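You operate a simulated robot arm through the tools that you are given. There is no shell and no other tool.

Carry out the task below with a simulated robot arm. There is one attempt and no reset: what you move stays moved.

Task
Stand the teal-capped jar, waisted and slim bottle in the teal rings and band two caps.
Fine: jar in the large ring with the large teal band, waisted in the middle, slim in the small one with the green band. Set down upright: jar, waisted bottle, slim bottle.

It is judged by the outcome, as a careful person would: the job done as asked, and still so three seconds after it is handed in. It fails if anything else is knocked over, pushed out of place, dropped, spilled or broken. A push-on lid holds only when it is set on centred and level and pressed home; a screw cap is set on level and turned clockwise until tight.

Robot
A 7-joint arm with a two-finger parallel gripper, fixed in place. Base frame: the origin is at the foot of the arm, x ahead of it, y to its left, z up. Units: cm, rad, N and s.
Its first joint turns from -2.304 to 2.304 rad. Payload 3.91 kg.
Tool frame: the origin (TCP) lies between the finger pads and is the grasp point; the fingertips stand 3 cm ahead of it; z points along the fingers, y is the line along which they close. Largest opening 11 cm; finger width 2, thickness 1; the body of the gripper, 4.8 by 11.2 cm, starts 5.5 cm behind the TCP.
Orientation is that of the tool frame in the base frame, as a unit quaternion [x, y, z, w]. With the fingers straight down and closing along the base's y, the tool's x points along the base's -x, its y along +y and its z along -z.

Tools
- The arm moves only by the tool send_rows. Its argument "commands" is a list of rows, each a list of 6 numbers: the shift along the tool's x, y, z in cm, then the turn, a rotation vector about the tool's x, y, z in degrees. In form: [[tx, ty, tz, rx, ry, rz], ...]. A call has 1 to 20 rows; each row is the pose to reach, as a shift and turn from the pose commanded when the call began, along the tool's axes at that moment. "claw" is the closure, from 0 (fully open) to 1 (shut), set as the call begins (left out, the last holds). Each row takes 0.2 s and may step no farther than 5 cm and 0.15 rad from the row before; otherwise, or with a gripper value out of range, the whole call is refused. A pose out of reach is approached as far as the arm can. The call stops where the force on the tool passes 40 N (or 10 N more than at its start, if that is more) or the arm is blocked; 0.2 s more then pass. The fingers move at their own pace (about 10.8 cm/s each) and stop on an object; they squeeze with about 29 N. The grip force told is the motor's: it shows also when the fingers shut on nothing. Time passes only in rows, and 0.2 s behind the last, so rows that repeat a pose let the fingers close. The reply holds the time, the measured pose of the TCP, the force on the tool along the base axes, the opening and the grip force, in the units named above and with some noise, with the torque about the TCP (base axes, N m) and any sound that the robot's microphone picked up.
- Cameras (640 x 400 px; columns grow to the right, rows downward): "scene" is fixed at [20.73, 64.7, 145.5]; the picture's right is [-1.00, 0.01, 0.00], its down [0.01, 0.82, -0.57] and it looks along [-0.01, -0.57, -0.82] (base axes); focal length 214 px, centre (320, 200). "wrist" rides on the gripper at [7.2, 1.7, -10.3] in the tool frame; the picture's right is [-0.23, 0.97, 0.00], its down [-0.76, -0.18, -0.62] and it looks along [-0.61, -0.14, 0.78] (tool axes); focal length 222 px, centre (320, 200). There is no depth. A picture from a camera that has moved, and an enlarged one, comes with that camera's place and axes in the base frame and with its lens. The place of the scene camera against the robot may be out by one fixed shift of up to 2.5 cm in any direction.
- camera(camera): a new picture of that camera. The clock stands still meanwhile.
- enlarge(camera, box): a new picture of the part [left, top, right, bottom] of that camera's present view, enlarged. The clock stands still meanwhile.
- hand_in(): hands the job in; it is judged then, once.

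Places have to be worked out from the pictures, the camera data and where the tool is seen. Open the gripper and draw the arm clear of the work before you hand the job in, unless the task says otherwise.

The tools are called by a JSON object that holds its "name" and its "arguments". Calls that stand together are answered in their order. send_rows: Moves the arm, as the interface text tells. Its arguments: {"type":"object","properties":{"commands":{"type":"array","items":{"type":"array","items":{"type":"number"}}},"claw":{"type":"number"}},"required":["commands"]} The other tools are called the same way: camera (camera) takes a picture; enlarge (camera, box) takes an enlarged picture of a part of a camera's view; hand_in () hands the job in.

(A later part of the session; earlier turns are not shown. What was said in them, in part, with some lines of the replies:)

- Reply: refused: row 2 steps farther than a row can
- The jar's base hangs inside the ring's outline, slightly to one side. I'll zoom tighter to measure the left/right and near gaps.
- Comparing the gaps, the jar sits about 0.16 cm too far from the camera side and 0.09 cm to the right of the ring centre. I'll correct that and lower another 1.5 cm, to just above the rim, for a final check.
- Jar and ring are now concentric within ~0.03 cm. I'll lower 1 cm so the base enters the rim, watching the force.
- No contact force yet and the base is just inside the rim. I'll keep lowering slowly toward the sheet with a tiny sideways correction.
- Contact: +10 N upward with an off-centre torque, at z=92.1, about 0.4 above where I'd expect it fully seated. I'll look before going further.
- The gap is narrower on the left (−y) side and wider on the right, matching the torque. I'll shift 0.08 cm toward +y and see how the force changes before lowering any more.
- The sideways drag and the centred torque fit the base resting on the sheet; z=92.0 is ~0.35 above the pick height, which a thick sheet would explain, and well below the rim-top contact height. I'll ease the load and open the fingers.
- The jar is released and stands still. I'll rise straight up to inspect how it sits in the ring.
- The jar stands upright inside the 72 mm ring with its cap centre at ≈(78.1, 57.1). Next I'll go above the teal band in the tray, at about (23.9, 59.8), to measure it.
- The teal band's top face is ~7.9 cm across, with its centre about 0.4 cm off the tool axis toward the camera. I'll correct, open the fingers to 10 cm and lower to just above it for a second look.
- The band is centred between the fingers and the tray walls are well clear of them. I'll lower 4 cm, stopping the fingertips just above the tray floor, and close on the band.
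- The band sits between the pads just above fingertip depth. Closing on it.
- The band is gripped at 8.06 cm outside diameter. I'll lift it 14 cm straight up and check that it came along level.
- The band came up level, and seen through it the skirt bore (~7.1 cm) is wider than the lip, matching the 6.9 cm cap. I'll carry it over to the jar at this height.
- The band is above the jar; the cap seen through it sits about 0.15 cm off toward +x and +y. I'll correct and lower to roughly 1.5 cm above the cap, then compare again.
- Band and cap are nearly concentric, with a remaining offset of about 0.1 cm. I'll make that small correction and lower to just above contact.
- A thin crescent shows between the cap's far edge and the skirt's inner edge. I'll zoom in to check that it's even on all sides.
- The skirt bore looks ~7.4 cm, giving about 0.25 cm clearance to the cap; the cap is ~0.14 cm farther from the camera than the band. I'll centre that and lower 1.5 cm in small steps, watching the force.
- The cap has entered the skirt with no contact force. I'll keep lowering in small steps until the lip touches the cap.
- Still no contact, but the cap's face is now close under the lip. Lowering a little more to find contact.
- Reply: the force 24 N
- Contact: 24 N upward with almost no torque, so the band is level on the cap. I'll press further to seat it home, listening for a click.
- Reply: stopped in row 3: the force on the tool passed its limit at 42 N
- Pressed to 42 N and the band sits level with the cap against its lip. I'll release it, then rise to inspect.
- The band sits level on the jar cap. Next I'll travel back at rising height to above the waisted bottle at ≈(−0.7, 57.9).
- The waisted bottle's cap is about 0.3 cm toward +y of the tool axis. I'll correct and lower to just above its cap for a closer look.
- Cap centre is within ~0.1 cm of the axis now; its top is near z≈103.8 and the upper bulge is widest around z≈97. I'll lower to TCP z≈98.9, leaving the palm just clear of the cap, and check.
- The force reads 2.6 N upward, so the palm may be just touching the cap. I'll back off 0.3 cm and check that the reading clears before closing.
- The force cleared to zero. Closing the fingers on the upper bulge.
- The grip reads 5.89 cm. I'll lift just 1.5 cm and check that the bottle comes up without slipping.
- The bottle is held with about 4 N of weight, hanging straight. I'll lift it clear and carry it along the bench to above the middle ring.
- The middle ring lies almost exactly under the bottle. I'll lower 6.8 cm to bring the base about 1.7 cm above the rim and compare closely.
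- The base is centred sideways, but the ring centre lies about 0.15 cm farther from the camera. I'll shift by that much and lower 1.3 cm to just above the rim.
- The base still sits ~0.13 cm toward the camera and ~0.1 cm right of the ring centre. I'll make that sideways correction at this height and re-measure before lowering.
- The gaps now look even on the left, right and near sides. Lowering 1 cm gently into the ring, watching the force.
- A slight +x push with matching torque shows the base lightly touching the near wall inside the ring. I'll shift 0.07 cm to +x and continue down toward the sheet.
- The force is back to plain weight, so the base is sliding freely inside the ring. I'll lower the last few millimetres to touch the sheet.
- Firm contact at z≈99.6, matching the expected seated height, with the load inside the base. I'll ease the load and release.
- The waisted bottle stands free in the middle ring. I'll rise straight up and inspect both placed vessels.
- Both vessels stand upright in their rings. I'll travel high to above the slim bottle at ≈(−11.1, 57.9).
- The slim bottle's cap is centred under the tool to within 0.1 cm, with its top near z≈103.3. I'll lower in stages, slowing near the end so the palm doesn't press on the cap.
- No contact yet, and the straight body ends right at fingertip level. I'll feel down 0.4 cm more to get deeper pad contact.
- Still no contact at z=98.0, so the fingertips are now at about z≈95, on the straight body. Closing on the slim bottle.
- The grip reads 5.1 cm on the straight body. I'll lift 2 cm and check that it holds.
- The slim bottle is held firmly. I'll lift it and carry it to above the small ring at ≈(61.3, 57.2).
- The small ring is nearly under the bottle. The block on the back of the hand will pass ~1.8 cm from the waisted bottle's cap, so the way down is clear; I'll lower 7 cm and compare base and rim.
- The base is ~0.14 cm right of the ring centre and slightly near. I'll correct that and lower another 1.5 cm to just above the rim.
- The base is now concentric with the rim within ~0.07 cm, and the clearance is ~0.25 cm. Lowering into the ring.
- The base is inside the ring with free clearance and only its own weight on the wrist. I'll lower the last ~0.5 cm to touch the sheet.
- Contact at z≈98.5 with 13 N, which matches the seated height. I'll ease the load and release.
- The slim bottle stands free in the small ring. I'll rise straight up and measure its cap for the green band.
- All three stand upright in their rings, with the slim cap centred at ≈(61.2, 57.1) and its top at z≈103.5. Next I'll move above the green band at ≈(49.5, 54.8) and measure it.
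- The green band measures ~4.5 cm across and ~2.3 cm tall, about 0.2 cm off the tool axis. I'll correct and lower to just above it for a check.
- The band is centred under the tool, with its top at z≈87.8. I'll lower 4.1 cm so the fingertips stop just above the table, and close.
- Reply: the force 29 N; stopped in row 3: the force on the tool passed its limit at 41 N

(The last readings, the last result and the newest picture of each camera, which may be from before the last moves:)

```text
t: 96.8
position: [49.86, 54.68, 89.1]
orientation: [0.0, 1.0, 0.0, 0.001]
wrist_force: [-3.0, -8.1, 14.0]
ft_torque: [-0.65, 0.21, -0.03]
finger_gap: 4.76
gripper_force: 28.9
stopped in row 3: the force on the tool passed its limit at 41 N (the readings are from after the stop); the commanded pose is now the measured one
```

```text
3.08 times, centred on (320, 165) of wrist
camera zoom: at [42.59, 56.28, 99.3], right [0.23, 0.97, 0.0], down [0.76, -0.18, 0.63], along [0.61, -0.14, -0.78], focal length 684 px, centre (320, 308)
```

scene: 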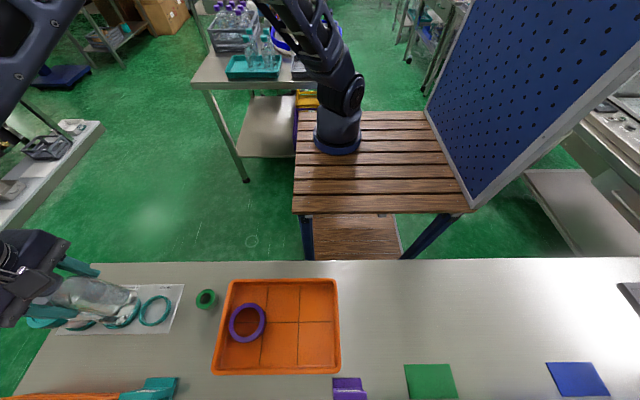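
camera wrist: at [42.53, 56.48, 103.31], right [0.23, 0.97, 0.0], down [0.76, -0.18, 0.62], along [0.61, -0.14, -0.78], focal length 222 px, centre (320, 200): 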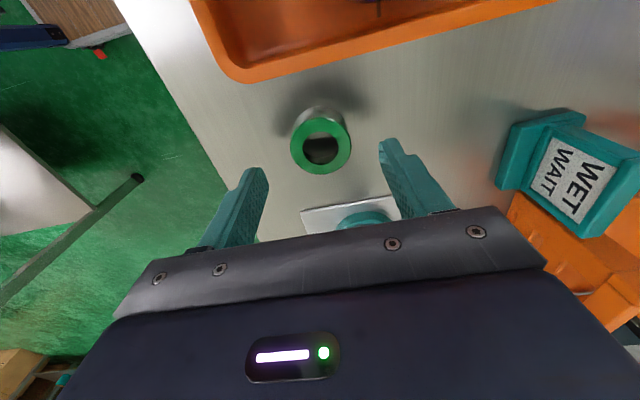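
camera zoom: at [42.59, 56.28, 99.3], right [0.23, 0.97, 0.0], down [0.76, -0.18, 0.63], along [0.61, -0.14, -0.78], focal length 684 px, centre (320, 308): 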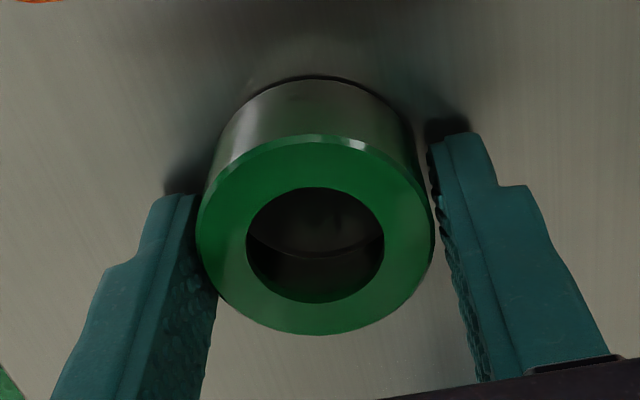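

The fingertips touched the table at z≈89, which puts the table ~0.5 cm higher than I had estimated, and the fingers have closed at 4.76 cm. I'll raise 0.4 cm to take the load off and re-check the grip.

{"name": "send_rows", "arguments": {"commands": [[0, 0, -0.2, 0, 0, 0], [0, 0, -0.4, 0, 0, 0], [0, 0, -0.4, 0, 0, 0]]}}

{"name": "enlarge", "arguments": {"camera": "wrist", "box": [240, 100, 400, 230]}}

{"name": "enlarge", "arguments": {"camera": "scene", "box": [150, 250, 270, 340]}}

```text
t: 97.6
position: [49.92, 54.74, 89.28]
orientation: [0.0, 1.0, 0.001, 0.001]
wrist_force: [0.3, -0.8, -1.2]
ft_torque: [-0.01, 0.01, 0.01]
finger_gap: 4.7
gripper_force: 29.3
```

```text
3.08 times, centred on (320, 165) of wrist
camera zoom: at [42.59, 56.34, 99.61], right [0.23, 0.97, 0.0], down [0.76, -0.18, 0.63], along [0.61, -0.14, -0.78], focal length 684 px, centre (320, 308)
```

zoom: 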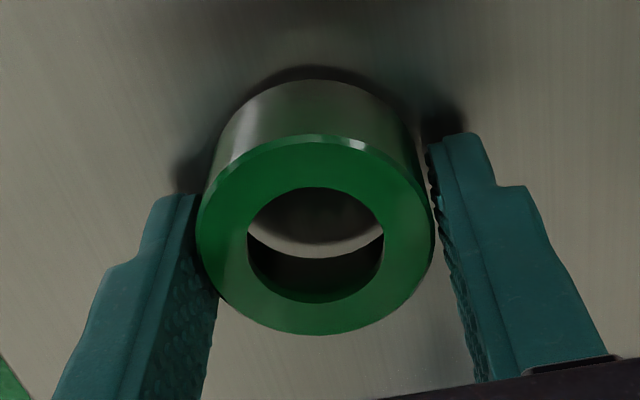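

```text
4.44 times, centred on (210, 295) of scene
camera zoom: at [20.73, 64.7, 145.5], right [-1.0, 0.01, 0.0], down [0.01, 0.82, -0.57], along [-0.01, -0.57, -0.82], focal length 953 px, centre (809, -222)
```

zoom: 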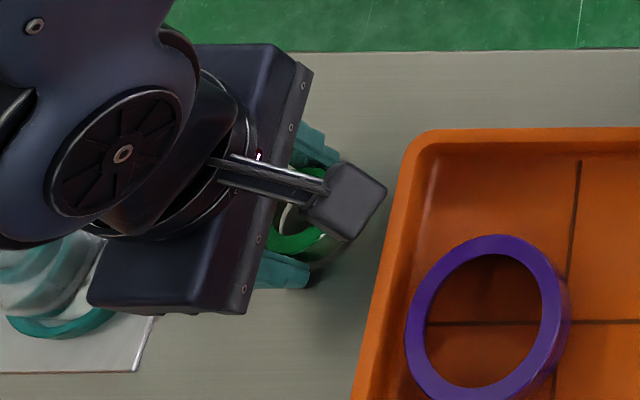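

The green band is gripped at 4.7 cm and free of the table. I'll lift it straight up well above the bottle tops, then move over the slim bottle's cap.

{"name": "send_rows", "arguments": {"commands": [[0, 0, -2, 0, 0, 0], [0, 0, -6, 0, 0, 0], [0, 0, -10.5, 0, 0, 0], [0, 0, -15, 0, 0, 0], [0, 0, -19, 0, 0, 0], [0, 0, -22, 0, 0, 0], [-3, 0.6, -22, 0, 0, 0], [-7, 1.5, -22, 0, 0, 0], [-10.4, 2.2, -22, 0, 0, 0], [-11.4, 2.43, -22, 0, 0, 0], [-11.4, 2.43, -22, 0, 0, 0]]}}

{"name": "camera", "arguments": {"camera": "wrist"}}

{"name": "enlarge", "arguments": {"camera": "wrist", "box": [240, 80, 400, 230]}}

{"name": "enlarge", "arguments": {"camera": "scene", "box": [0, 230, 180, 350]}}

```text
t: 100.0
position: [61.35, 57.09, 111.3]
orientation: [0.0, 1.0, 0.001, 0.002]
wrist_force: [-0.1, 0.3, -0.2]
ft_torque: [0.01, -0.03, 0.01]
finger_gap: 4.68
gripper_force: 28.6
```

```text
taken
camera wrist: at [53.91, 58.71, 121.7], right [0.23, 0.97, 0.0], down [0.76, -0.18, 0.63], along [0.61, -0.14, -0.78], focal length 222 px, centre (320, 200)
```

wrist: 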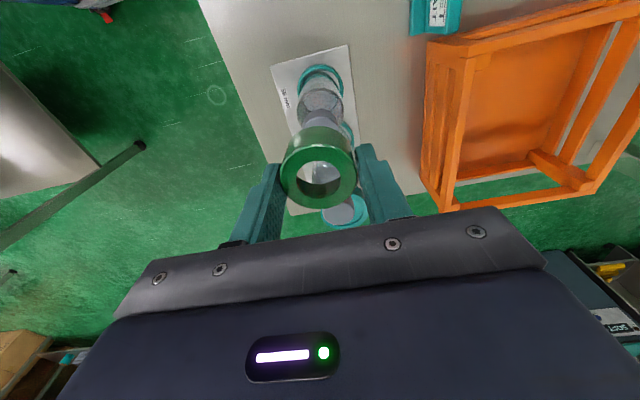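

```text
2.67 times, centred on (320, 155) of wrist
camera zoom: at [53.91, 58.71, 121.7], right [0.23, 0.97, 0.0], down [0.76, -0.18, 0.63], along [0.61, -0.14, -0.78], focal length 592 px, centre (320, 320)
```

zoom: 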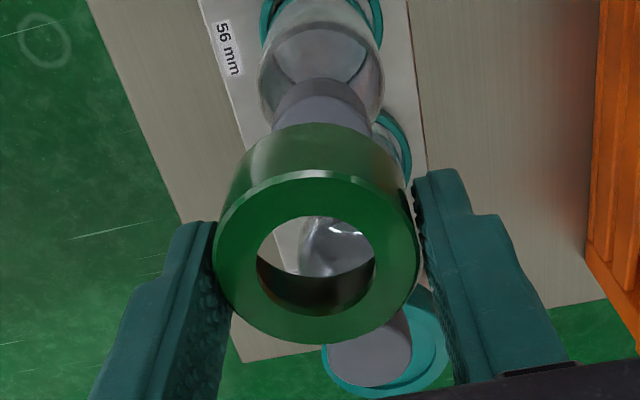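

```text
3.33 times, centred on (90, 290) of scene
camera zoom: at [20.73, 64.7, 145.5], right [-1.0, 0.01, 0.0], down [0.01, 0.82, -0.57], along [-0.01, -0.57, -0.82], focal length 715 px, centre (1087, -100)
```

zoom: 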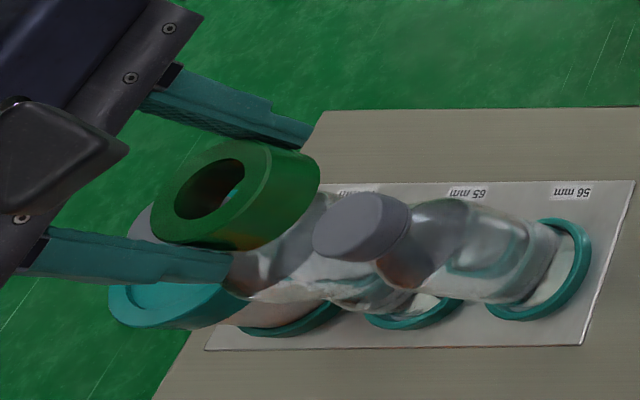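

The band is level in the grip and above the slim bottle. I'll lower 3 cm to about 1.5 cm above the cap and compare.

{"name": "send_rows", "arguments": {"commands": [[0, 0, 1.5, 0, 0, 0], [0, 0, 2.6, 0, 0, 0], [0, 0, 3, 0, 0, 0], [0, 0, 3, 0, 0, 0]]}}

{"name": "enlarge", "arguments": {"camera": "wrist", "box": [260, 90, 380, 210]}}

{"name": "enlarge", "arguments": {"camera": "scene", "box": [20, 250, 140, 340]}}

```text
t: 101.0
position: [61.07, 57.07, 108.32]
orientation: [0.0, 1.0, 0.002, 0.002]
wrist_force: [0.3, -0.2, -0.1]
ft_torque: [0.01, 0.01, -0.02]
finger_gap: 4.72
gripper_force: 28.8
```

```text
3.33 times, centred on (320, 150) of wrist
camera zoom: at [53.94, 58.74, 118.58], right [0.23, 0.97, 0.0], down [0.76, -0.18, 0.63], along [0.61, -0.14, -0.78], focal length 740 px, centre (320, 367)
```

zoom: 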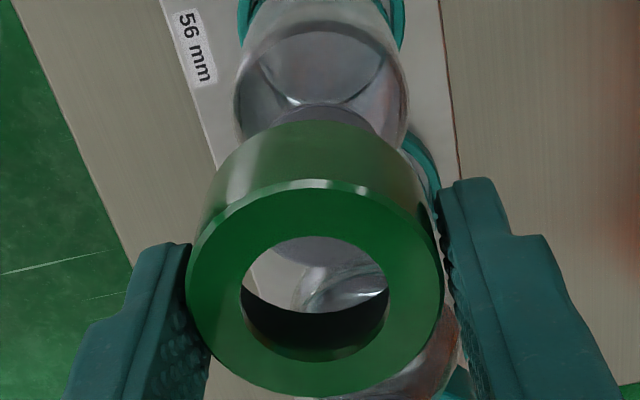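

```text
4.44 times, centred on (80, 295) of scene
camera zoom: at [20.73, 64.7, 145.5], right [-1.0, 0.01, 0.0], down [0.01, 0.82, -0.57], along [-0.01, -0.57, -0.82], focal length 953 px, centre (1387, -222)
```

zoom: 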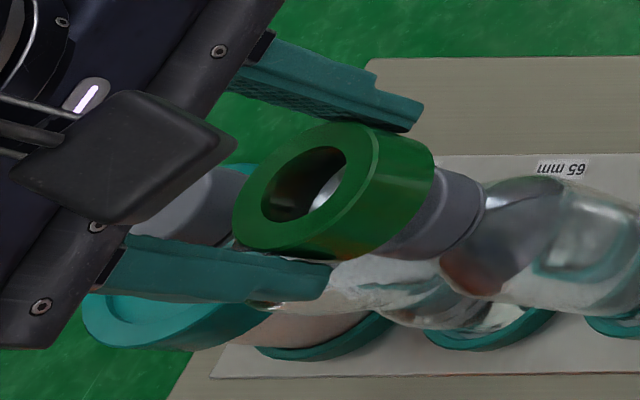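

The cap shows through the band's hole. I'll zoom tighter to find its edge.

{"name": "enlarge", "arguments": {"camera": "wrist", "box": [290, 140, 350, 195]}}

{"name": "enlarge", "arguments": {"camera": "wrist", "box": [280, 95, 360, 145]}}

```text
7.27 times, centred on (320, 168) of wrist
camera zoom: at [53.94, 58.74, 118.58], right [0.23, 0.97, 0.0], down [0.76, -0.18, 0.63], along [0.61, -0.14, -0.78], focal length 1615 px, centre (320, 436)
```

zoom: 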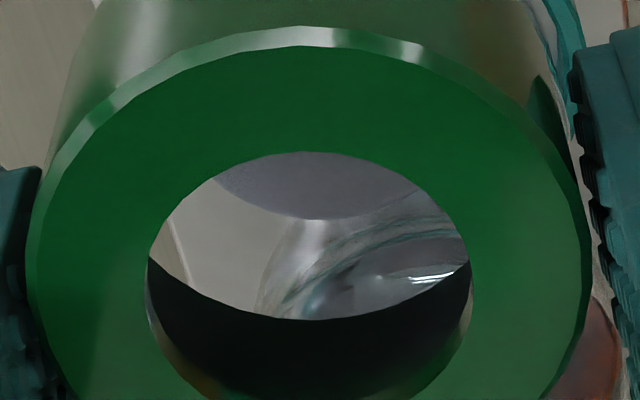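

```text
8.00 times, centred on (320, 120) of wrist
camera zoom: at [53.94, 58.74, 118.58], right [0.23, 0.97, 0.0], down [0.76, -0.18, 0.63], along [0.61, -0.14, -0.78], focal length 1777 px, centre (320, 840)
```

zoom: 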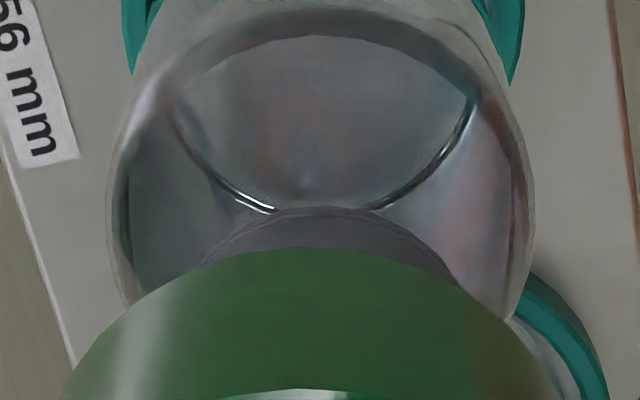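

Estimating from the bore and hole edges, the band needs to go ~0.17 cm away from the camera and a hair to the right; the bore clearance is about 0.25 cm. I'll apply that and lower 1 cm for the final check.

{"name": "send_rows", "arguments": {"commands": [[-0.09, 0.02, 0.3, 0, 0, 0], [-0.18, 0.03, 0.7, 0, 0, 0], [-0.18, 0.03, 1.0, 0, 0, 0], [-0.18, 0.03, 1.0, 0, 0, 0]]}}

{"name": "enlarge", "arguments": {"camera": "wrist", "box": [290, 140, 350, 195]}}

{"name": "enlarge", "arguments": {"camera": "scene", "box": [50, 260, 130, 320]}}

```text
t: 102.0
position: [61.39, 57.18, 107.29]
orientation: [0.0, 1.0, 0.0, 0.001]
wrist_force: [-0.2, -0.4, 0.4]
ft_torque: [-0.01, 0.01, 0.04]
finger_gap: 4.69
gripper_force: 28.7
```

```text
7.27 times, centred on (320, 168) of wrist
camera zoom: at [54.13, 58.76, 117.6], right [0.23, 0.97, 0.0], down [0.76, -0.18, 0.63], along [0.61, -0.14, -0.78], focal length 1615 px, centre (320, 436)
```

zoom: 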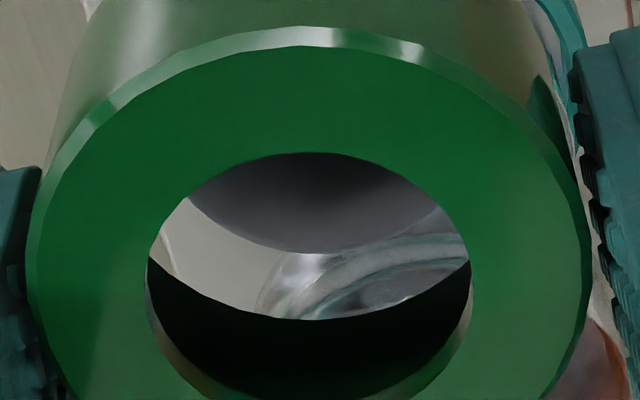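

```text
6.67 times, centred on (90, 290) of scene
camera zoom: at [20.73, 64.7, 145.5], right [-1.0, 0.01, 0.0], down [0.01, 0.82, -0.57], along [-0.01, -0.57, -0.82], focal length 1430 px, centre (1853, -400)
```

zoom: 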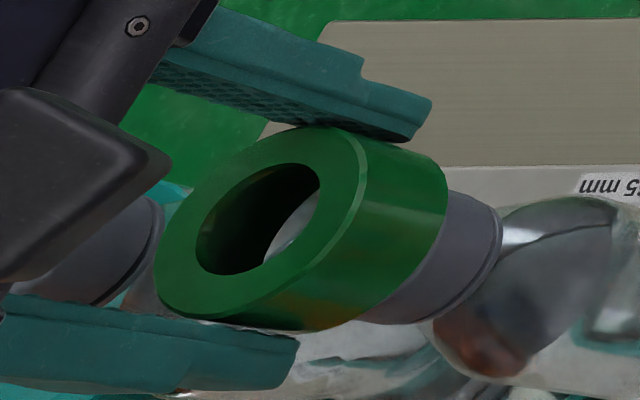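

The crescent looks even left to right. I'll lower 0.5 cm more, to where the skirt's edge is level with the cap's top and the comparison is most reliable.

{"name": "send_rows", "arguments": {"commands": [[0, 0.02, 0.25, 0, 0, 0], [0, 0.02, 0.5, 0, 0, 0], [0, 0.02, 0.5, 0, 0, 0]]}}

{"name": "enlarge", "arguments": {"camera": "wrist", "box": [290, 140, 350, 195]}}

{"name": "enlarge", "arguments": {"camera": "scene", "box": [50, 260, 130, 320]}}

```text
t: 102.8
position: [61.37, 57.16, 106.79]
orientation: [-0.001, 1.0, 0.001, 0.001]
wrist_force: [-0.6, -0.3, 0.5]
ft_torque: [0.02, 0.04, 0.01]
finger_gap: 4.69
gripper_force: 28.8
```

```text
7.27 times, centred on (320, 168) of wrist
camera zoom: at [54.18, 58.76, 117.12], right [0.23, 0.97, 0.0], down [0.76, -0.18, 0.63], along [0.61, -0.14, -0.78], focal length 1615 px, centre (320, 436)
```

zoom: 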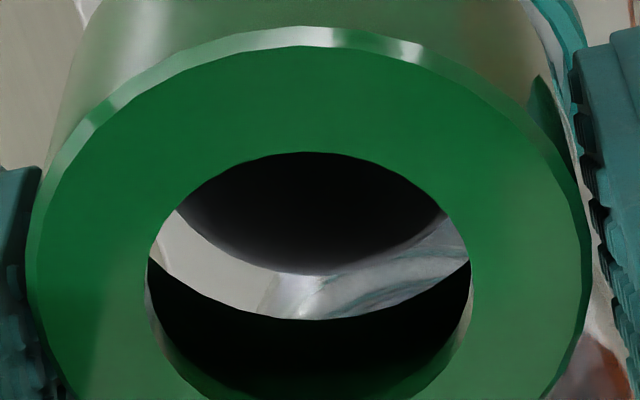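

```text
6.67 times, centred on (90, 290) of scene
camera zoom: at [20.73, 64.7, 145.5], right [-1.0, 0.01, 0.0], down [0.01, 0.82, -0.57], along [-0.01, -0.57, -0.82], focal length 1430 px, centre (1853, -400)
```

zoom: 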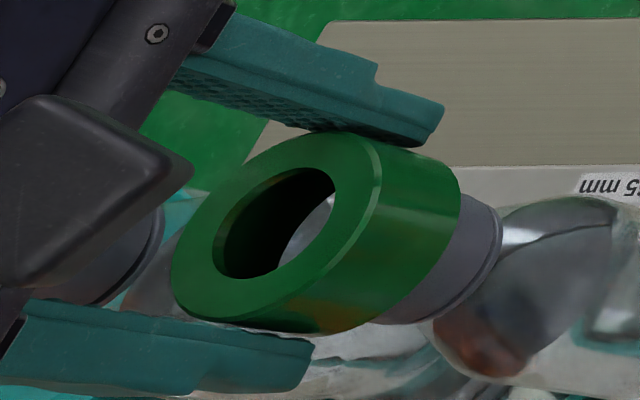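

The clearance shows all round, slightly larger on the far side, so I'll shift 0.06 cm back and lower gently over the cap, watching the force.

{"name": "send_rows", "arguments": {"commands": [[0.06, 0.02, 0.1, 0, 0, 0], [0.06, 0.02, 0.3, 0, 0, 0], [0.06, 0.02, 0.5, 0, 0, 0], [0.06, 0.02, 0.7, 0, 0, 0], [0.06, 0.02, 0.7, 0, 0, 0]]}}

{"name": "enlarge", "arguments": {"camera": "wrist", "box": [290, 140, 350, 195]}}

{"name": "enlarge", "arguments": {"camera": "scene", "box": [50, 260, 130, 320]}}

```text
t: 104.0
position: [61.4, 57.08, 106.21]
orientation: [0.001, 1.0, 0.002, 0.002]
wrist_force: [0.6, 0.8, 8.7]
ft_torque: [-0.03, -0.15, 0.02]
finger_gap: 4.71
gripper_force: 28.8
```

```text
7.27 times, centred on (320, 168) of wrist
camera zoom: at [54.04, 58.74, 116.51], right [0.23, 0.97, 0.0], down [0.76, -0.18, 0.63], along [0.61, -0.14, -0.78], focal length 1615 px, centre (320, 436)
```

zoom: 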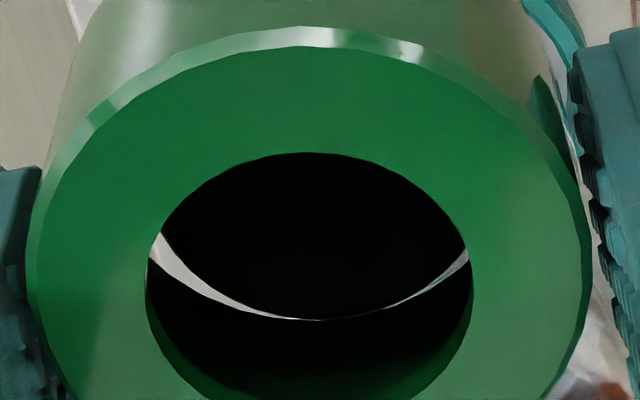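

```text
6.67 times, centred on (90, 290) of scene
camera zoom: at [20.73, 64.7, 145.5], right [-1.0, 0.01, 0.0], down [0.01, 0.82, -0.57], along [-0.01, -0.57, -0.82], focal length 1430 px, centre (1853, -400)
```

zoom: 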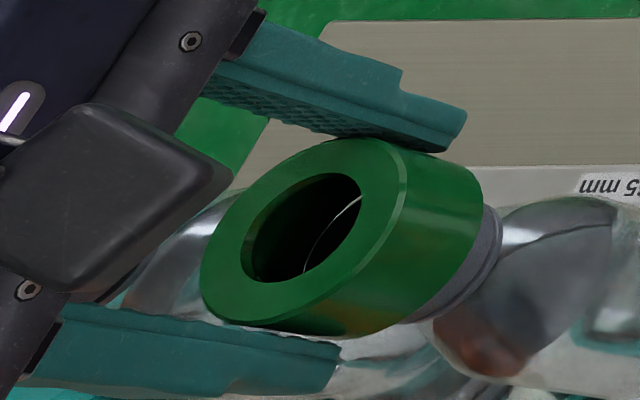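

Contact: 9 N with a torque showing the far (+x) edge of the skirt resting on the cap's rim. The band must move ~0.3 cm toward +x; I'll raise 0.4 cm, shift, and look again.

{"name": "send_rows", "arguments": {"commands": [[0, 0, -0.4, 0, 0, 0], [-0.15, -0.02, -0.4, 0, 0, 0], [-0.3, -0.04, -0.4, 0, 0, 0], [-0.3, -0.04, -0.4, 0, 0, 0]]}}

{"name": "enlarge", "arguments": {"camera": "wrist", "box": [290, 140, 350, 195]}}

{"name": "enlarge", "arguments": {"camera": "scene", "box": [50, 260, 130, 320]}}

```text
t: 105.0
position: [61.73, 57.13, 106.6]
orientation: [0.0, 1.0, 0.001, 0.003]
wrist_force: [0.3, -0.3, 0.2]
ft_torque: [0.0, -0.02, -0.02]
finger_gap: 4.71
gripper_force: 28.7
```

```text
7.27 times, centred on (320, 168) of wrist
camera zoom: at [54.35, 58.76, 116.91], right [0.23, 0.97, 0.0], down [0.76, -0.18, 0.63], along [0.61, -0.14, -0.78], focal length 1615 px, centre (320, 436)
```

zoom: 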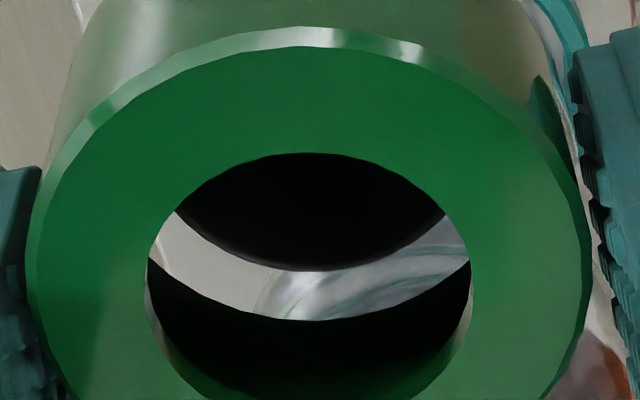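

```text
6.67 times, centred on (90, 290) of scene
camera zoom: at [20.73, 64.7, 145.5], right [-1.0, 0.01, 0.0], down [0.01, 0.82, -0.57], along [-0.01, -0.57, -0.82], focal length 1430 px, centre (1853, -400)
```

zoom: 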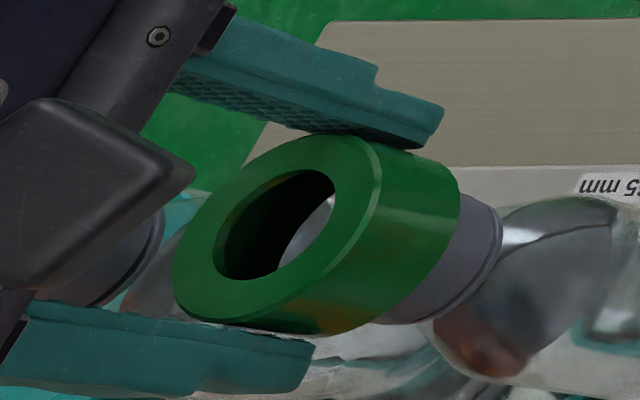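

The cap is now centred under the bore by the calibrated heights. Lowering again in small steps.

{"name": "send_rows", "arguments": {"commands": [[0, 0.03, 0.2, 0, 0, 0], [0, 0.03, 0.4, 0, 0, 0], [0, 0.03, 0.6, 0, 0, 0], [0, 0.03, 0.8, 0, 0, 0], [0, 0.03, 0.8, 0, 0, 0]]}}

{"name": "enlarge", "arguments": {"camera": "wrist", "box": [290, 140, 350, 195]}}

{"name": "enlarge", "arguments": {"camera": "scene", "box": [50, 260, 130, 320]}}

```text
t: 106.2
position: [61.82, 57.14, 105.81]
orientation: [0.0, 1.0, 0.001, 0.002]
wrist_force: [-0.7, 0.0, -0.1]
ft_torque: [0.03, -0.02, -0.02]
finger_gap: 4.7
gripper_force: 28.9
```

```text
7.27 times, centred on (320, 168) of wrist
camera zoom: at [54.39, 58.76, 116.08], right [0.23, 0.97, 0.0], down [0.76, -0.18, 0.62], along [0.61, -0.14, -0.78], focal length 1615 px, centre (320, 436)
```

zoom: 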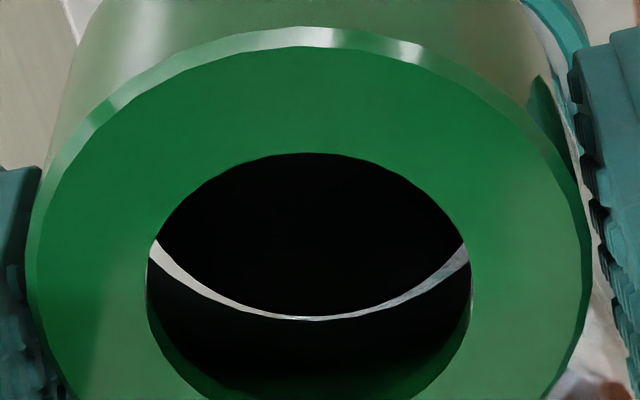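

```text
6.67 times, centred on (90, 290) of scene
camera zoom: at [20.73, 64.7, 145.5], right [-1.0, 0.01, 0.0], down [0.01, 0.82, -0.57], along [-0.01, -0.57, -0.82], focal length 1430 px, centre (1853, -400)
```

zoom: 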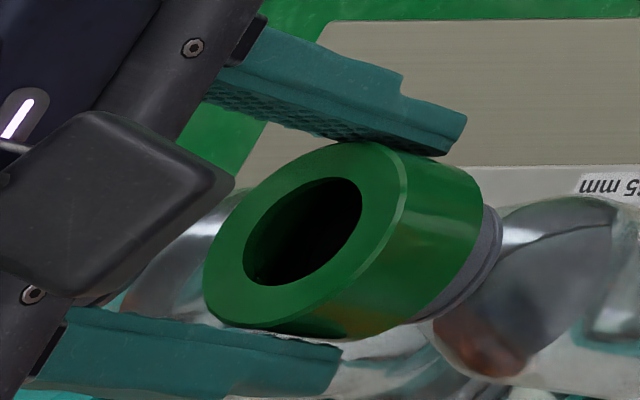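

No contact and the band is below the cap's top, so the cap has entered the bore with an even crescent. Continuing down.

{"name": "send_rows", "arguments": {"commands": [[0, 0, 0.3, 0, 0, 0], [0, 0, 0.6, 0, 0, 0], [0, 0, 0.9, 0, 0, 0], [0, 0, 1.2, 0, 0, 0], [0, 0, 1.2, 0, 0, 0]]}}

{"name": "enlarge", "arguments": {"camera": "wrist", "box": [290, 140, 350, 195]}}

{"name": "enlarge", "arguments": {"camera": "scene", "box": [50, 260, 130, 320]}}

```text
t: 107.4
position: [61.75, 57.1, 104.46]
orientation: [0.0, 1.0, 0.001, 0.002]
wrist_force: [-0.1, 0.1, 1.1]
ft_torque: [-0.01, -0.01, 0.01]
finger_gap: 4.69
gripper_force: 28.6
```

```text
7.27 times, centred on (320, 168) of wrist
camera zoom: at [54.41, 58.73, 114.87], right [0.23, 0.97, 0.0], down [0.76, -0.18, 0.62], along [0.61, -0.14, -0.78], focal length 1615 px, centre (320, 436)
```

zoom: 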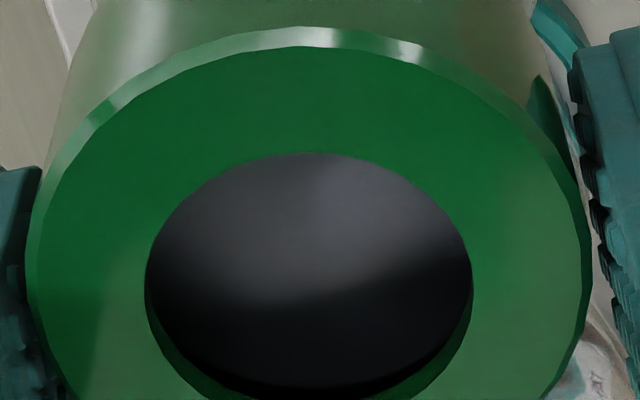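

```text
6.67 times, centred on (90, 290) of scene
camera zoom: at [20.73, 64.7, 145.5], right [-1.0, 0.01, 0.0], down [0.01, 0.82, -0.57], along [-0.01, -0.57, -0.82], focal length 1430 px, centre (1853, -400)
```

zoom: 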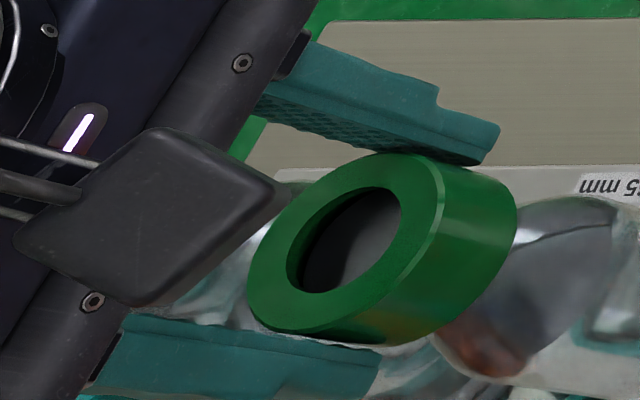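

The cap's face is right under the lip now. I'll lower gently to contact and then press.

{"name": "send_rows", "arguments": {"commands": [[0, 0, 0.15, 0, 0, 0], [0, 0, 0.3, 0, 0, 0], [0, 0, 0.4, 0, 0, 0], [0, 0, 0.4, 0, 0, 0]]}}

```text
t: 108.4
position: [61.79, 57.24, 104.19]
orientation: [0.0, 1.0, 0.002, 0.002]
wrist_force: [0.0, -0.4, -0.7]
ft_torque: [0.01, -0.02, 0.05]
finger_gap: 4.7
gripper_force: 29.4
```

No contact yet at z=104.2, so I'll continue another 0.3 cm in small steps.

{"name": "send_rows", "arguments": {"commands": [[0, 0, 0.1, 0, 0, 0], [0, 0, 0.2, 0, 0, 0], [0, 0, 0.3, 0, 0, 0], [0, 0, 0.3, 0, 0, 0]]}}

{"name": "enlarge", "arguments": {"camera": "wrist", "box": [290, 140, 350, 195]}}

{"name": "enlarge", "arguments": {"camera": "scene", "box": [50, 260, 130, 320]}}

```text
t: 109.4
position: [61.76, 57.01, 103.83]
orientation: [0.0, 1.0, 0.002, 0.002]
wrist_force: [-0.6, 0.9, 8.3]
ft_torque: [-0.04, 0.06, 0.02]
finger_gap: 4.68
gripper_force: 28.4
```

```text
7.27 times, centred on (320, 168) of wrist
camera zoom: at [54.38, 58.74, 114.23], right [0.23, 0.97, 0.0], down [0.76, -0.18, 0.63], along [0.61, -0.14, -0.78], focal length 1615 px, centre (320, 436)
```

zoom: 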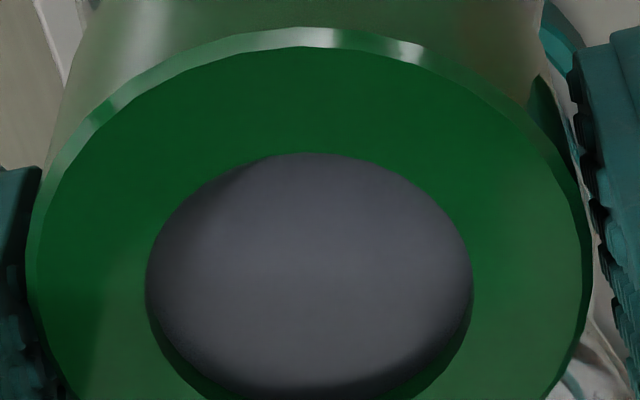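

```text
6.67 times, centred on (90, 290) of scene
camera zoom: at [20.73, 64.7, 145.5], right [-1.0, 0.01, 0.0], down [0.01, 0.82, -0.57], along [-0.01, -0.57, -0.82], focal length 1430 px, centre (1853, -400)
```

zoom: 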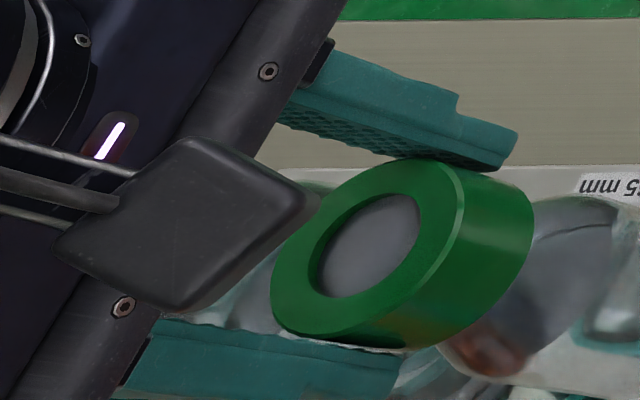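

The lip has met the cap: 8 N with almost no torque. Pressing it home now.

{"name": "send_rows", "arguments": {"commands": [[0, 0, 0.1, 0, 0, 0], [0, 0, 0.2, 0, 0, 0], [0, 0, 0.3, 0, 0, 0], [0, 0, 0.4, 0, 0, 0], [0, 0, 0.4, 0, 0, 0]]}}

{"name": "enlarge", "arguments": {"camera": "wrist", "box": [240, 100, 400, 220]}}

{"name": "enlarge", "arguments": {"camera": "scene", "box": [50, 260, 170, 340]}}

```text
t: 110.6
position: [61.82, 57.18, 103.47]
orientation: [0.0, 1.0, 0.001, 0.002]
wrist_force: [0.5, 1.2, 8.0]
ft_torque: [0.02, 0.02, -0.02]
finger_gap: 4.69
gripper_force: 28.3
```

```text
3.33 times, centred on (320, 160) of wrist
camera zoom: at [54.35, 58.7, 113.78], right [0.23, 0.97, 0.0], down [0.76, -0.18, 0.63], along [0.61, -0.14, -0.78], focal length 740 px, centre (320, 333)
```

zoom: 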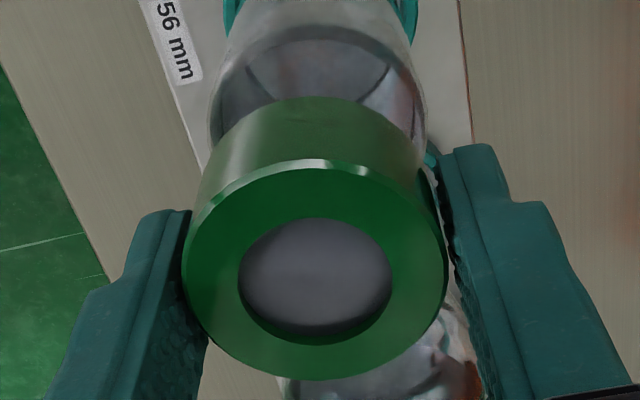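

```text
5.00 times, centred on (110, 300) of scene
camera zoom: at [20.73, 64.7, 145.5], right [-1.0, 0.01, 0.0], down [0.01, 0.82, -0.57], along [-0.01, -0.57, -0.82], focal length 1072 px, centre (1370, -300)
```

zoom: 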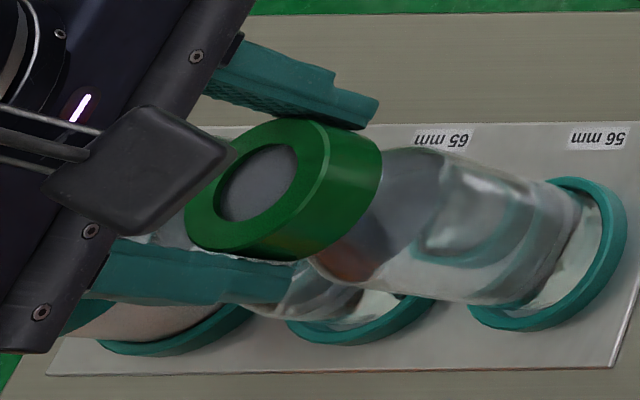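

The arm went down 0.4 cm while the force stayed near 8 N, and the band shifted upward in view, so it slid between the fingers rather than pressing further. I'll release it, then press it from above with both fingertips on its rim.

{"name": "send_rows", "arguments": {"commands": [[0, 0, 0, 0, 0, 0], [0, 0, 0, 0, 0, 0], [0, 0, 0, 0, 0, 0]], "claw": 0.35}}

{"name": "send_rows", "arguments": {"commands": [[0, 0, -1, 0, 0, 0], [0, 0, -3, 0, 0, 0], [0, 0, -5, 0, 0, 0], [0, 0, -6, 0, 0, 0], [0, 0, -6, 0, 0, 0]]}}

{"name": "camera", "arguments": {"camera": "wrist"}}

{"name": "enlarge", "arguments": {"camera": "wrist", "box": [270, 80, 370, 180]}}

{"name": "enlarge", "arguments": {"camera": "scene", "box": [50, 260, 170, 340]}}

```text
t: 111.4
position: [61.64, 57.04, 103.54]
orientation: [-0.001, 1.0, 0.001, 0.001]
wrist_force: [0.1, -1.0, -0.3]
ft_torque: [-0.01, 0.01, -0.02]
finger_gap: 7.18
gripper_force: 0.0
```

```text
t: 112.6
position: [61.72, 57.12, 109.42]
orientation: [0.0, 1.0, 0.002, 0.002]
wrist_force: [0.0, -0.1, 1.3]
ft_torque: [0.0, -0.01, 0.02]
finger_gap: 7.13
gripper_force: 0.1
```

```text
taken
camera wrist: at [54.39, 58.77, 119.84], right [0.23, 0.97, 0.0], down [0.76, -0.18, 0.62], along [0.61, -0.14, -0.78], focal length 222 px, centre (320, 200)
```

wrist: 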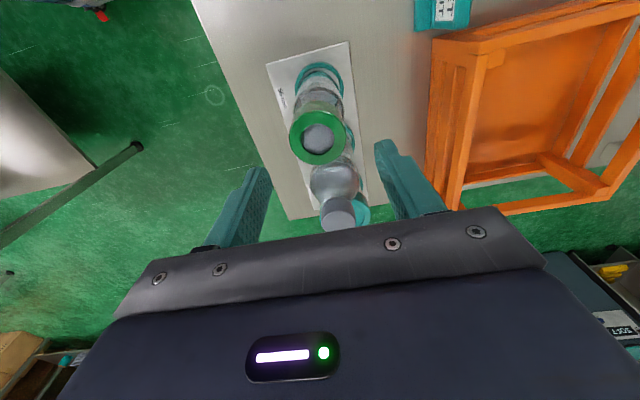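

```text
4.00 times, centred on (320, 130) of wrist
camera zoom: at [54.39, 58.77, 119.84], right [0.23, 0.97, 0.0], down [0.76, -0.18, 0.62], along [0.61, -0.14, -0.78], focal length 888 px, centre (320, 480)
```

zoom: 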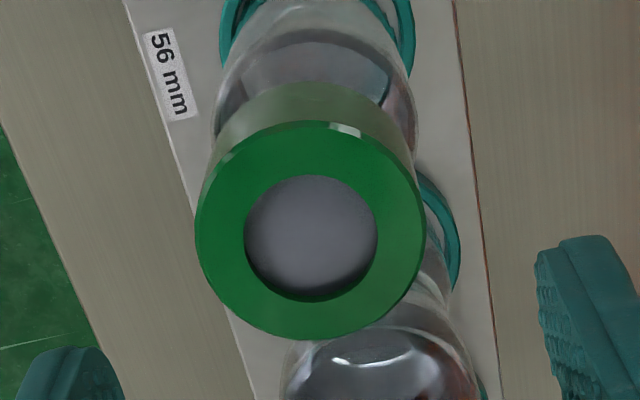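

```text
5.00 times, centred on (110, 300) of scene
camera zoom: at [20.73, 64.7, 145.5], right [-1.0, 0.01, 0.0], down [0.01, 0.82, -0.57], along [-0.01, -0.57, -0.82], focal length 1072 px, centre (1370, -300)
```

zoom: 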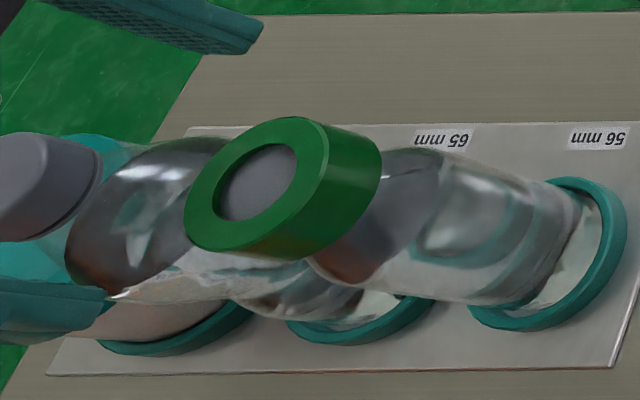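

The green band rests level on the cap. I'll centre over it, set the fingertips about 3.2 cm apart so both land on its rim, and come down gently.

{"name": "send_rows", "arguments": {"commands": [[0.24, -0.13, 0, 0, 0, 0], [0.24, -0.13, 0, 0, 0, 0], [0.24, -0.13, 0, 0, 0, 0]], "claw": 0.709}}

{"name": "camera", "arguments": {"camera": "wrist"}}

{"name": "enlarge", "arguments": {"camera": "wrist", "box": [250, 80, 390, 220]}}

```text
t: 113.4
position: [61.49, 57.08, 109.62]
orientation: [-0.001, 1.0, 0.002, 0.001]
wrist_force: [0.2, 0.4, 0.3]
ft_torque: [-0.01, 0.02, 0.01]
finger_gap: 3.23
gripper_force: 0.1
```

```text
taken
camera wrist: at [54.14, 58.62, 119.85], right [0.23, 0.97, 0.0], down [0.76, -0.18, 0.63], along [0.61, -0.14, -0.78], focal length 222 px, centre (320, 200)
```

wrist: 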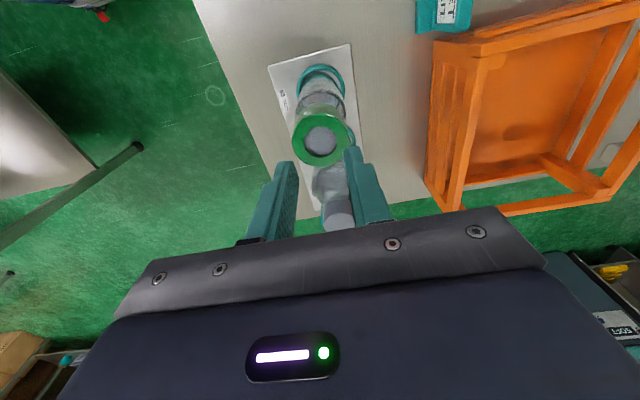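

```text
2.86 times, centred on (320, 150) of wrist
camera zoom: at [54.14, 58.62, 119.85], right [0.23, 0.97, 0.0], down [0.76, -0.18, 0.63], along [0.61, -0.14, -0.78], focal length 635 px, centre (320, 343)
```

zoom: 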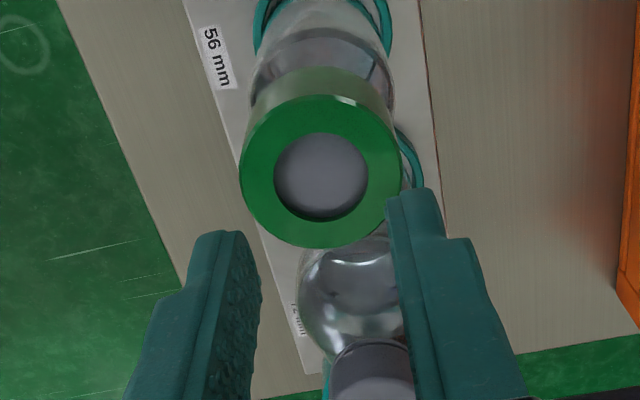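

The fingertips straddle the hole and line up with the rim on both sides. Lowering to contact and pressing.

{"name": "send_rows", "arguments": {"commands": [[0, 0, 1, 0, 0, 0], [0, 0, 2, 0, 0, 0], [0, 0, 2.4, 0, 0, 0], [0, 0, 2.7, 0, 0, 0], [0, 0, 2.9, 0, 0, 0], [0, 0, 3.0, 0, 0, 0], [0, 0, 3.0, 0, 0, 0]]}}

{"name": "enlarge", "arguments": {"camera": "wrist", "box": [250, 80, 390, 220]}}

```text
t: 115.0
position: [61.35, 57.11, 106.65]
orientation: [0.0, 1.0, 0.001, 0.002]
wrist_force: [-1.3, -1.0, 16.1]
ft_torque: [-0.09, 0.03, -0.01]
finger_gap: 3.2
gripper_force: 0.1
```

```text
2.86 times, centred on (320, 150) of wrist
camera zoom: at [54.1, 58.65, 116.89], right [0.23, 0.97, 0.0], down [0.76, -0.18, 0.63], along [0.61, -0.14, -0.78], focal length 635 px, centre (320, 343)
```

zoom: 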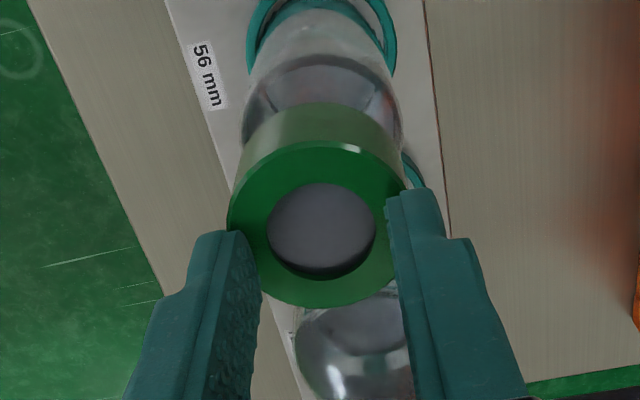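

Both tips press the rim evenly: 16 N with negligible torque. Pressing up to the force limit to seat it fully.

{"name": "send_rows", "arguments": {"commands": [[0, 0, 0.08, 0, 0, 0], [0, 0, 0.16, 0, 0, 0], [0, 0, 0.24, 0, 0, 0], [0, 0, 0.3, 0, 0, 0], [0, 0, 0.3, 0, 0, 0]]}}

{"name": "enlarge", "arguments": {"camera": "wrist", "box": [250, 80, 390, 220]}}

{"name": "enlarge", "arguments": {"camera": "scene", "box": [50, 260, 170, 340]}}

```text
t: 115.9
position: [61.39, 57.09, 106.64]
orientation: [0.0, 1.0, 0.004, 0.003]
wrist_force: [-1.5, -1.7, 14.0]
ft_torque: [-0.08, 0.06, 0.02]
finger_gap: 3.21
gripper_force: 0.1
stopped in row 4: the force on the tool passed its limit at 42 N (the readings are from after the stop); the commanded pose is now the measured one
```

```text
2.86 times, centred on (320, 150) of wrist
camera zoom: at [54.15, 58.68, 116.91], right [0.23, 0.97, 0.01], down [0.76, -0.18, 0.63], along [0.61, -0.14, -0.78], focal length 635 px, centre (320, 343)
```

zoom: 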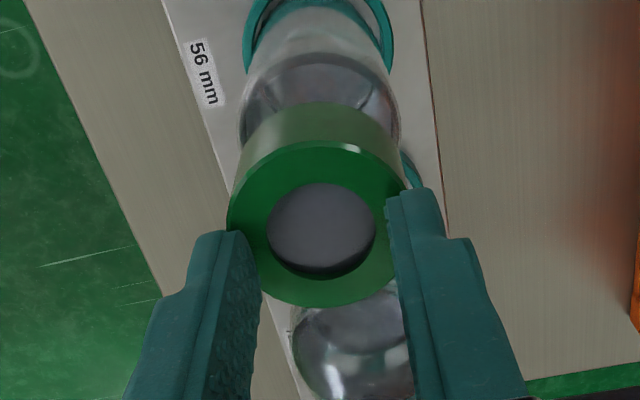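

```text
5.00 times, centred on (110, 300) of scene
camera zoom: at [20.73, 64.7, 145.5], right [-1.0, 0.01, 0.0], down [0.01, 0.82, -0.57], along [-0.01, -0.57, -0.82], focal length 1072 px, centre (1370, -300)
```

zoom: 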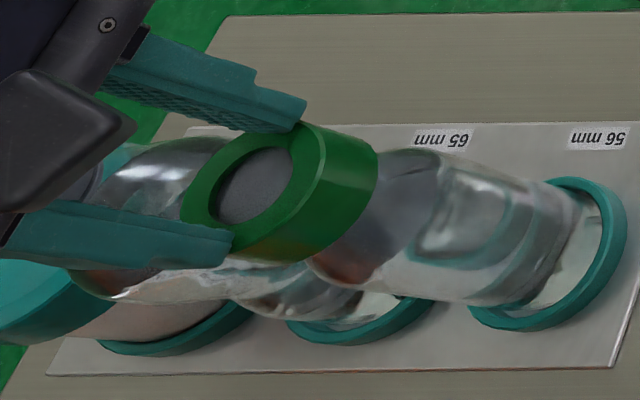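

Pressed to 42 N with no further travel, so it is fully home. I'll rise straight up and inspect.

{"name": "send_rows", "arguments": {"commands": [[0, 0, -1, 0, 0, 0], [0, 0, -3.5, 0, 0, 0], [0, 0, -7, 0, 0, 0], [0, 0, -11, 0, 0, 0], [0, 0, -11, 0, 0, 0]]}}

{"name": "enlarge", "arguments": {"camera": "wrist", "box": [260, 50, 380, 210]}}

{"name": "enlarge", "arguments": {"camera": "scene", "box": [10, 260, 170, 350]}}

{"name": "camera", "arguments": {"camera": "scene"}}

```text
t: 117.1
position: [61.47, 56.91, 117.6]
orientation: [0.0, 1.0, 0.003, 0.002]
wrist_force: [0.9, 0.2, 0.2]
ft_torque: [0.0, 0.0, 0.02]
finger_gap: 3.2
gripper_force: 0.1
```

```text
2.50 times, centred on (320, 130) of wrist
camera zoom: at [54.13, 58.52, 127.75], right [0.23, 0.97, 0.01], down [0.76, -0.18, 0.63], along [0.61, -0.14, -0.78], focal length 555 px, centre (320, 375)
```

zoom: 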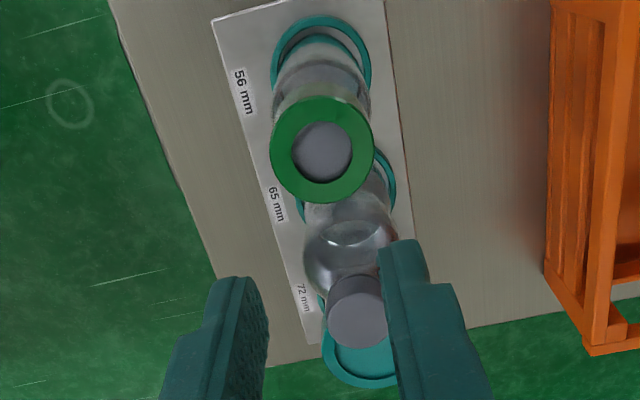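

```text
4.00 times, centred on (90, 305) of scene
camera zoom: at [20.73, 64.7, 145.5], right [-1.0, 0.01, 0.0], down [0.01, 0.82, -0.57], along [-0.01, -0.57, -0.82], focal length 858 px, centre (1240, -220)
```

zoom: 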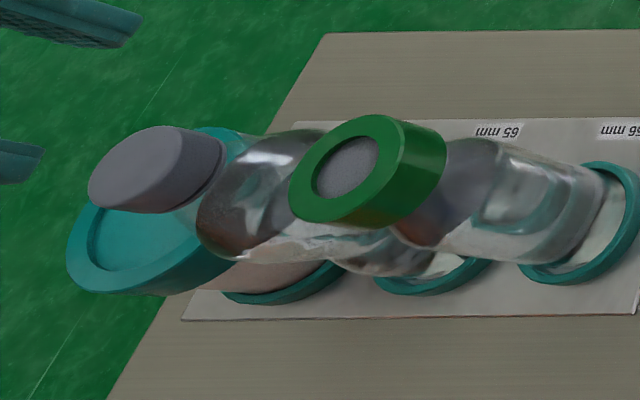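

```text
taken
```

scene: 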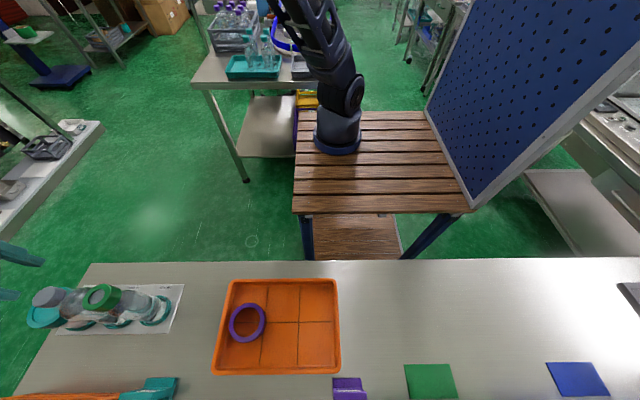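

All three stand upright in the right rings with both bands level, and the tray and purple band haven't moved. I'll open the gripper and draw the arm up and away before handing in.

{"name": "send_rows", "arguments": {"commands": [[0, 0, -3, 0, 0, 0], [0, -3, -5, 0, 0, 0], [0.5, -7.5, -5, 0, 0, 0], [1, -12, -5, 0, 0, 0], [1.5, -16.5, -5, 0, 0, 0], [2, -21, -5, 0, 0, 0], [2.5, -24, -5, 0, 0, 0], [2.5, -24, -5, 0, 0, 0]], "claw": 0}}

{"name": "send_rows", "arguments": {"commands": [[0, 0, 0, 0, 0, 0], [0, 0, 0, 0, 0, 0], [0, 0, 0, 0, 0, 0], [0, 0, 0, 0, 0, 0], [0, 0, 0, 0, 0, 0], [0, 0, 0, 0, 0, 0], [0, 0, 0, 0, 0, 0], [0, 0, 0, 0, 0, 0], [0, 0, 0, 0, 0, 0], [0, 0, 0, 0, 0, 0]]}}

{"name": "enlarge", "arguments": {"camera": "scene", "box": [10, 260, 170, 350]}}

{"name": "camera", "arguments": {"camera": "wrist"}}

{"name": "enlarge", "arguments": {"camera": "wrist", "box": [400, 50, 560, 180]}}

```text
t: 118.9
position: [58.97, 33.01, 122.4]
orientation: [0.0, 1.0, 0.002, 0.002]
wrist_force: [0.3, 0.1, -0.3]
ft_torque: [0.02, 0.02, -0.02]
finger_gap: 11.0
gripper_force: 0.0
```

```text
t: 121.1
position: [59.02, 32.99, 122.47]
orientation: [0.0, 1.0, 0.002, 0.003]
wrist_force: [-0.8, 0.2, 0.1]
ft_torque: [-0.04, -0.02, 0.04]
finger_gap: 11.03
gripper_force: 0.0
```

```text
4.00 times, centred on (90, 305) of scene
camera zoom: at [20.73, 64.7, 145.5], right [-1.0, 0.01, 0.0], down [0.01, 0.82, -0.57], along [-0.01, -0.57, -0.82], focal length 858 px, centre (1240, -220)
```

zoom: 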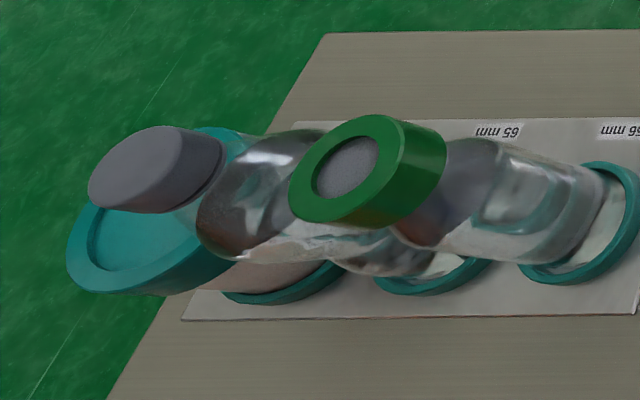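

```text
taken
camera wrist: at [51.68, 34.59, 132.77], right [0.23, 0.97, 0.01], down [0.76, -0.18, 0.63], along [0.61, -0.14, -0.78], focal length 222 px, centre (320, 200)
```

wrist: 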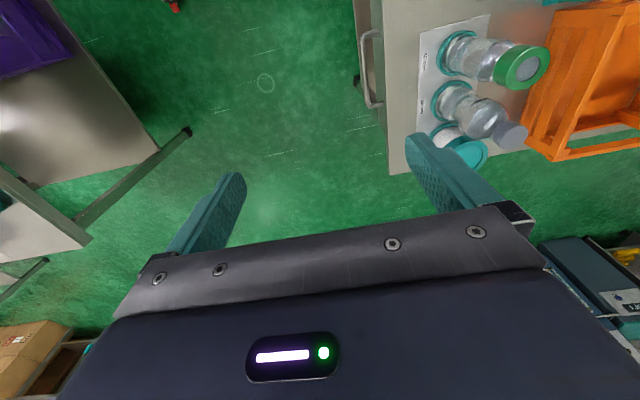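

```text
3.08 times, centred on (480, 115) of wrist
camera zoom: at [51.68, 34.59, 132.77], right [0.23, 0.97, 0.01], down [0.76, -0.18, 0.63], along [0.61, -0.14, -0.78], focal length 684 px, centre (-172, 462)
```

zoom: 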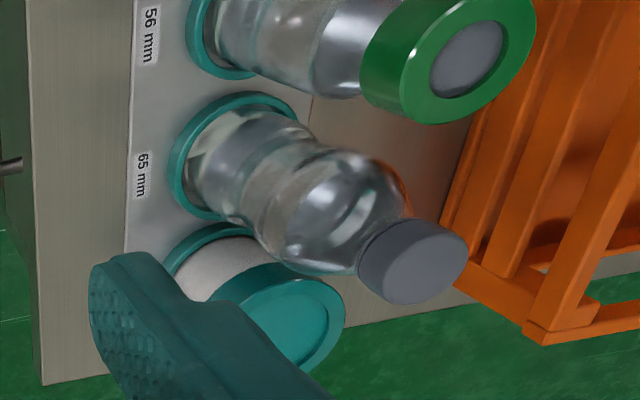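

Everything is still and upright: the jar in the 72 mm ring with the large teal band, the waisted bottle in the 65 mm ring, and the slim bottle in the 56 mm ring with the green band. The gripper is open and clear of the work, so I'm handing in.

{"name": "hand_in", "arguments": {}}

```text
The job is handed in.
```

I handed the job in with all three vessels upright in their rings and both bands on their caps:

| Vessel | Ring | Band |
|---|---|---|
| Teal-capped jar | 72 mm (large) | large teal band |
| Waisted bottle | 65 mm (middle) | none |
| Slim bottle | 56 mm (small) | green band |

- **Order:** I set them down as jar, waisted bottle, slim bottle. The teal band went on the jar before the waisted bottle was placed. The green band went on last.
- **Bands:** Both were pressed to about 42 N and sit level. I heard no click from either, so I judged them home from the firm contact and the pictures. The green band slipped in the grip during its first press. I then pressed it again from above with the fingertips, and it did not move any further.
- **Other objects:** In the last pictures the tray and the purple band had not moved. I saw nothing knocked over or spilled.
- **Arm:** It is back near its starting position with the gripper open. The vessels stood still for about 2 seconds before I handed in.
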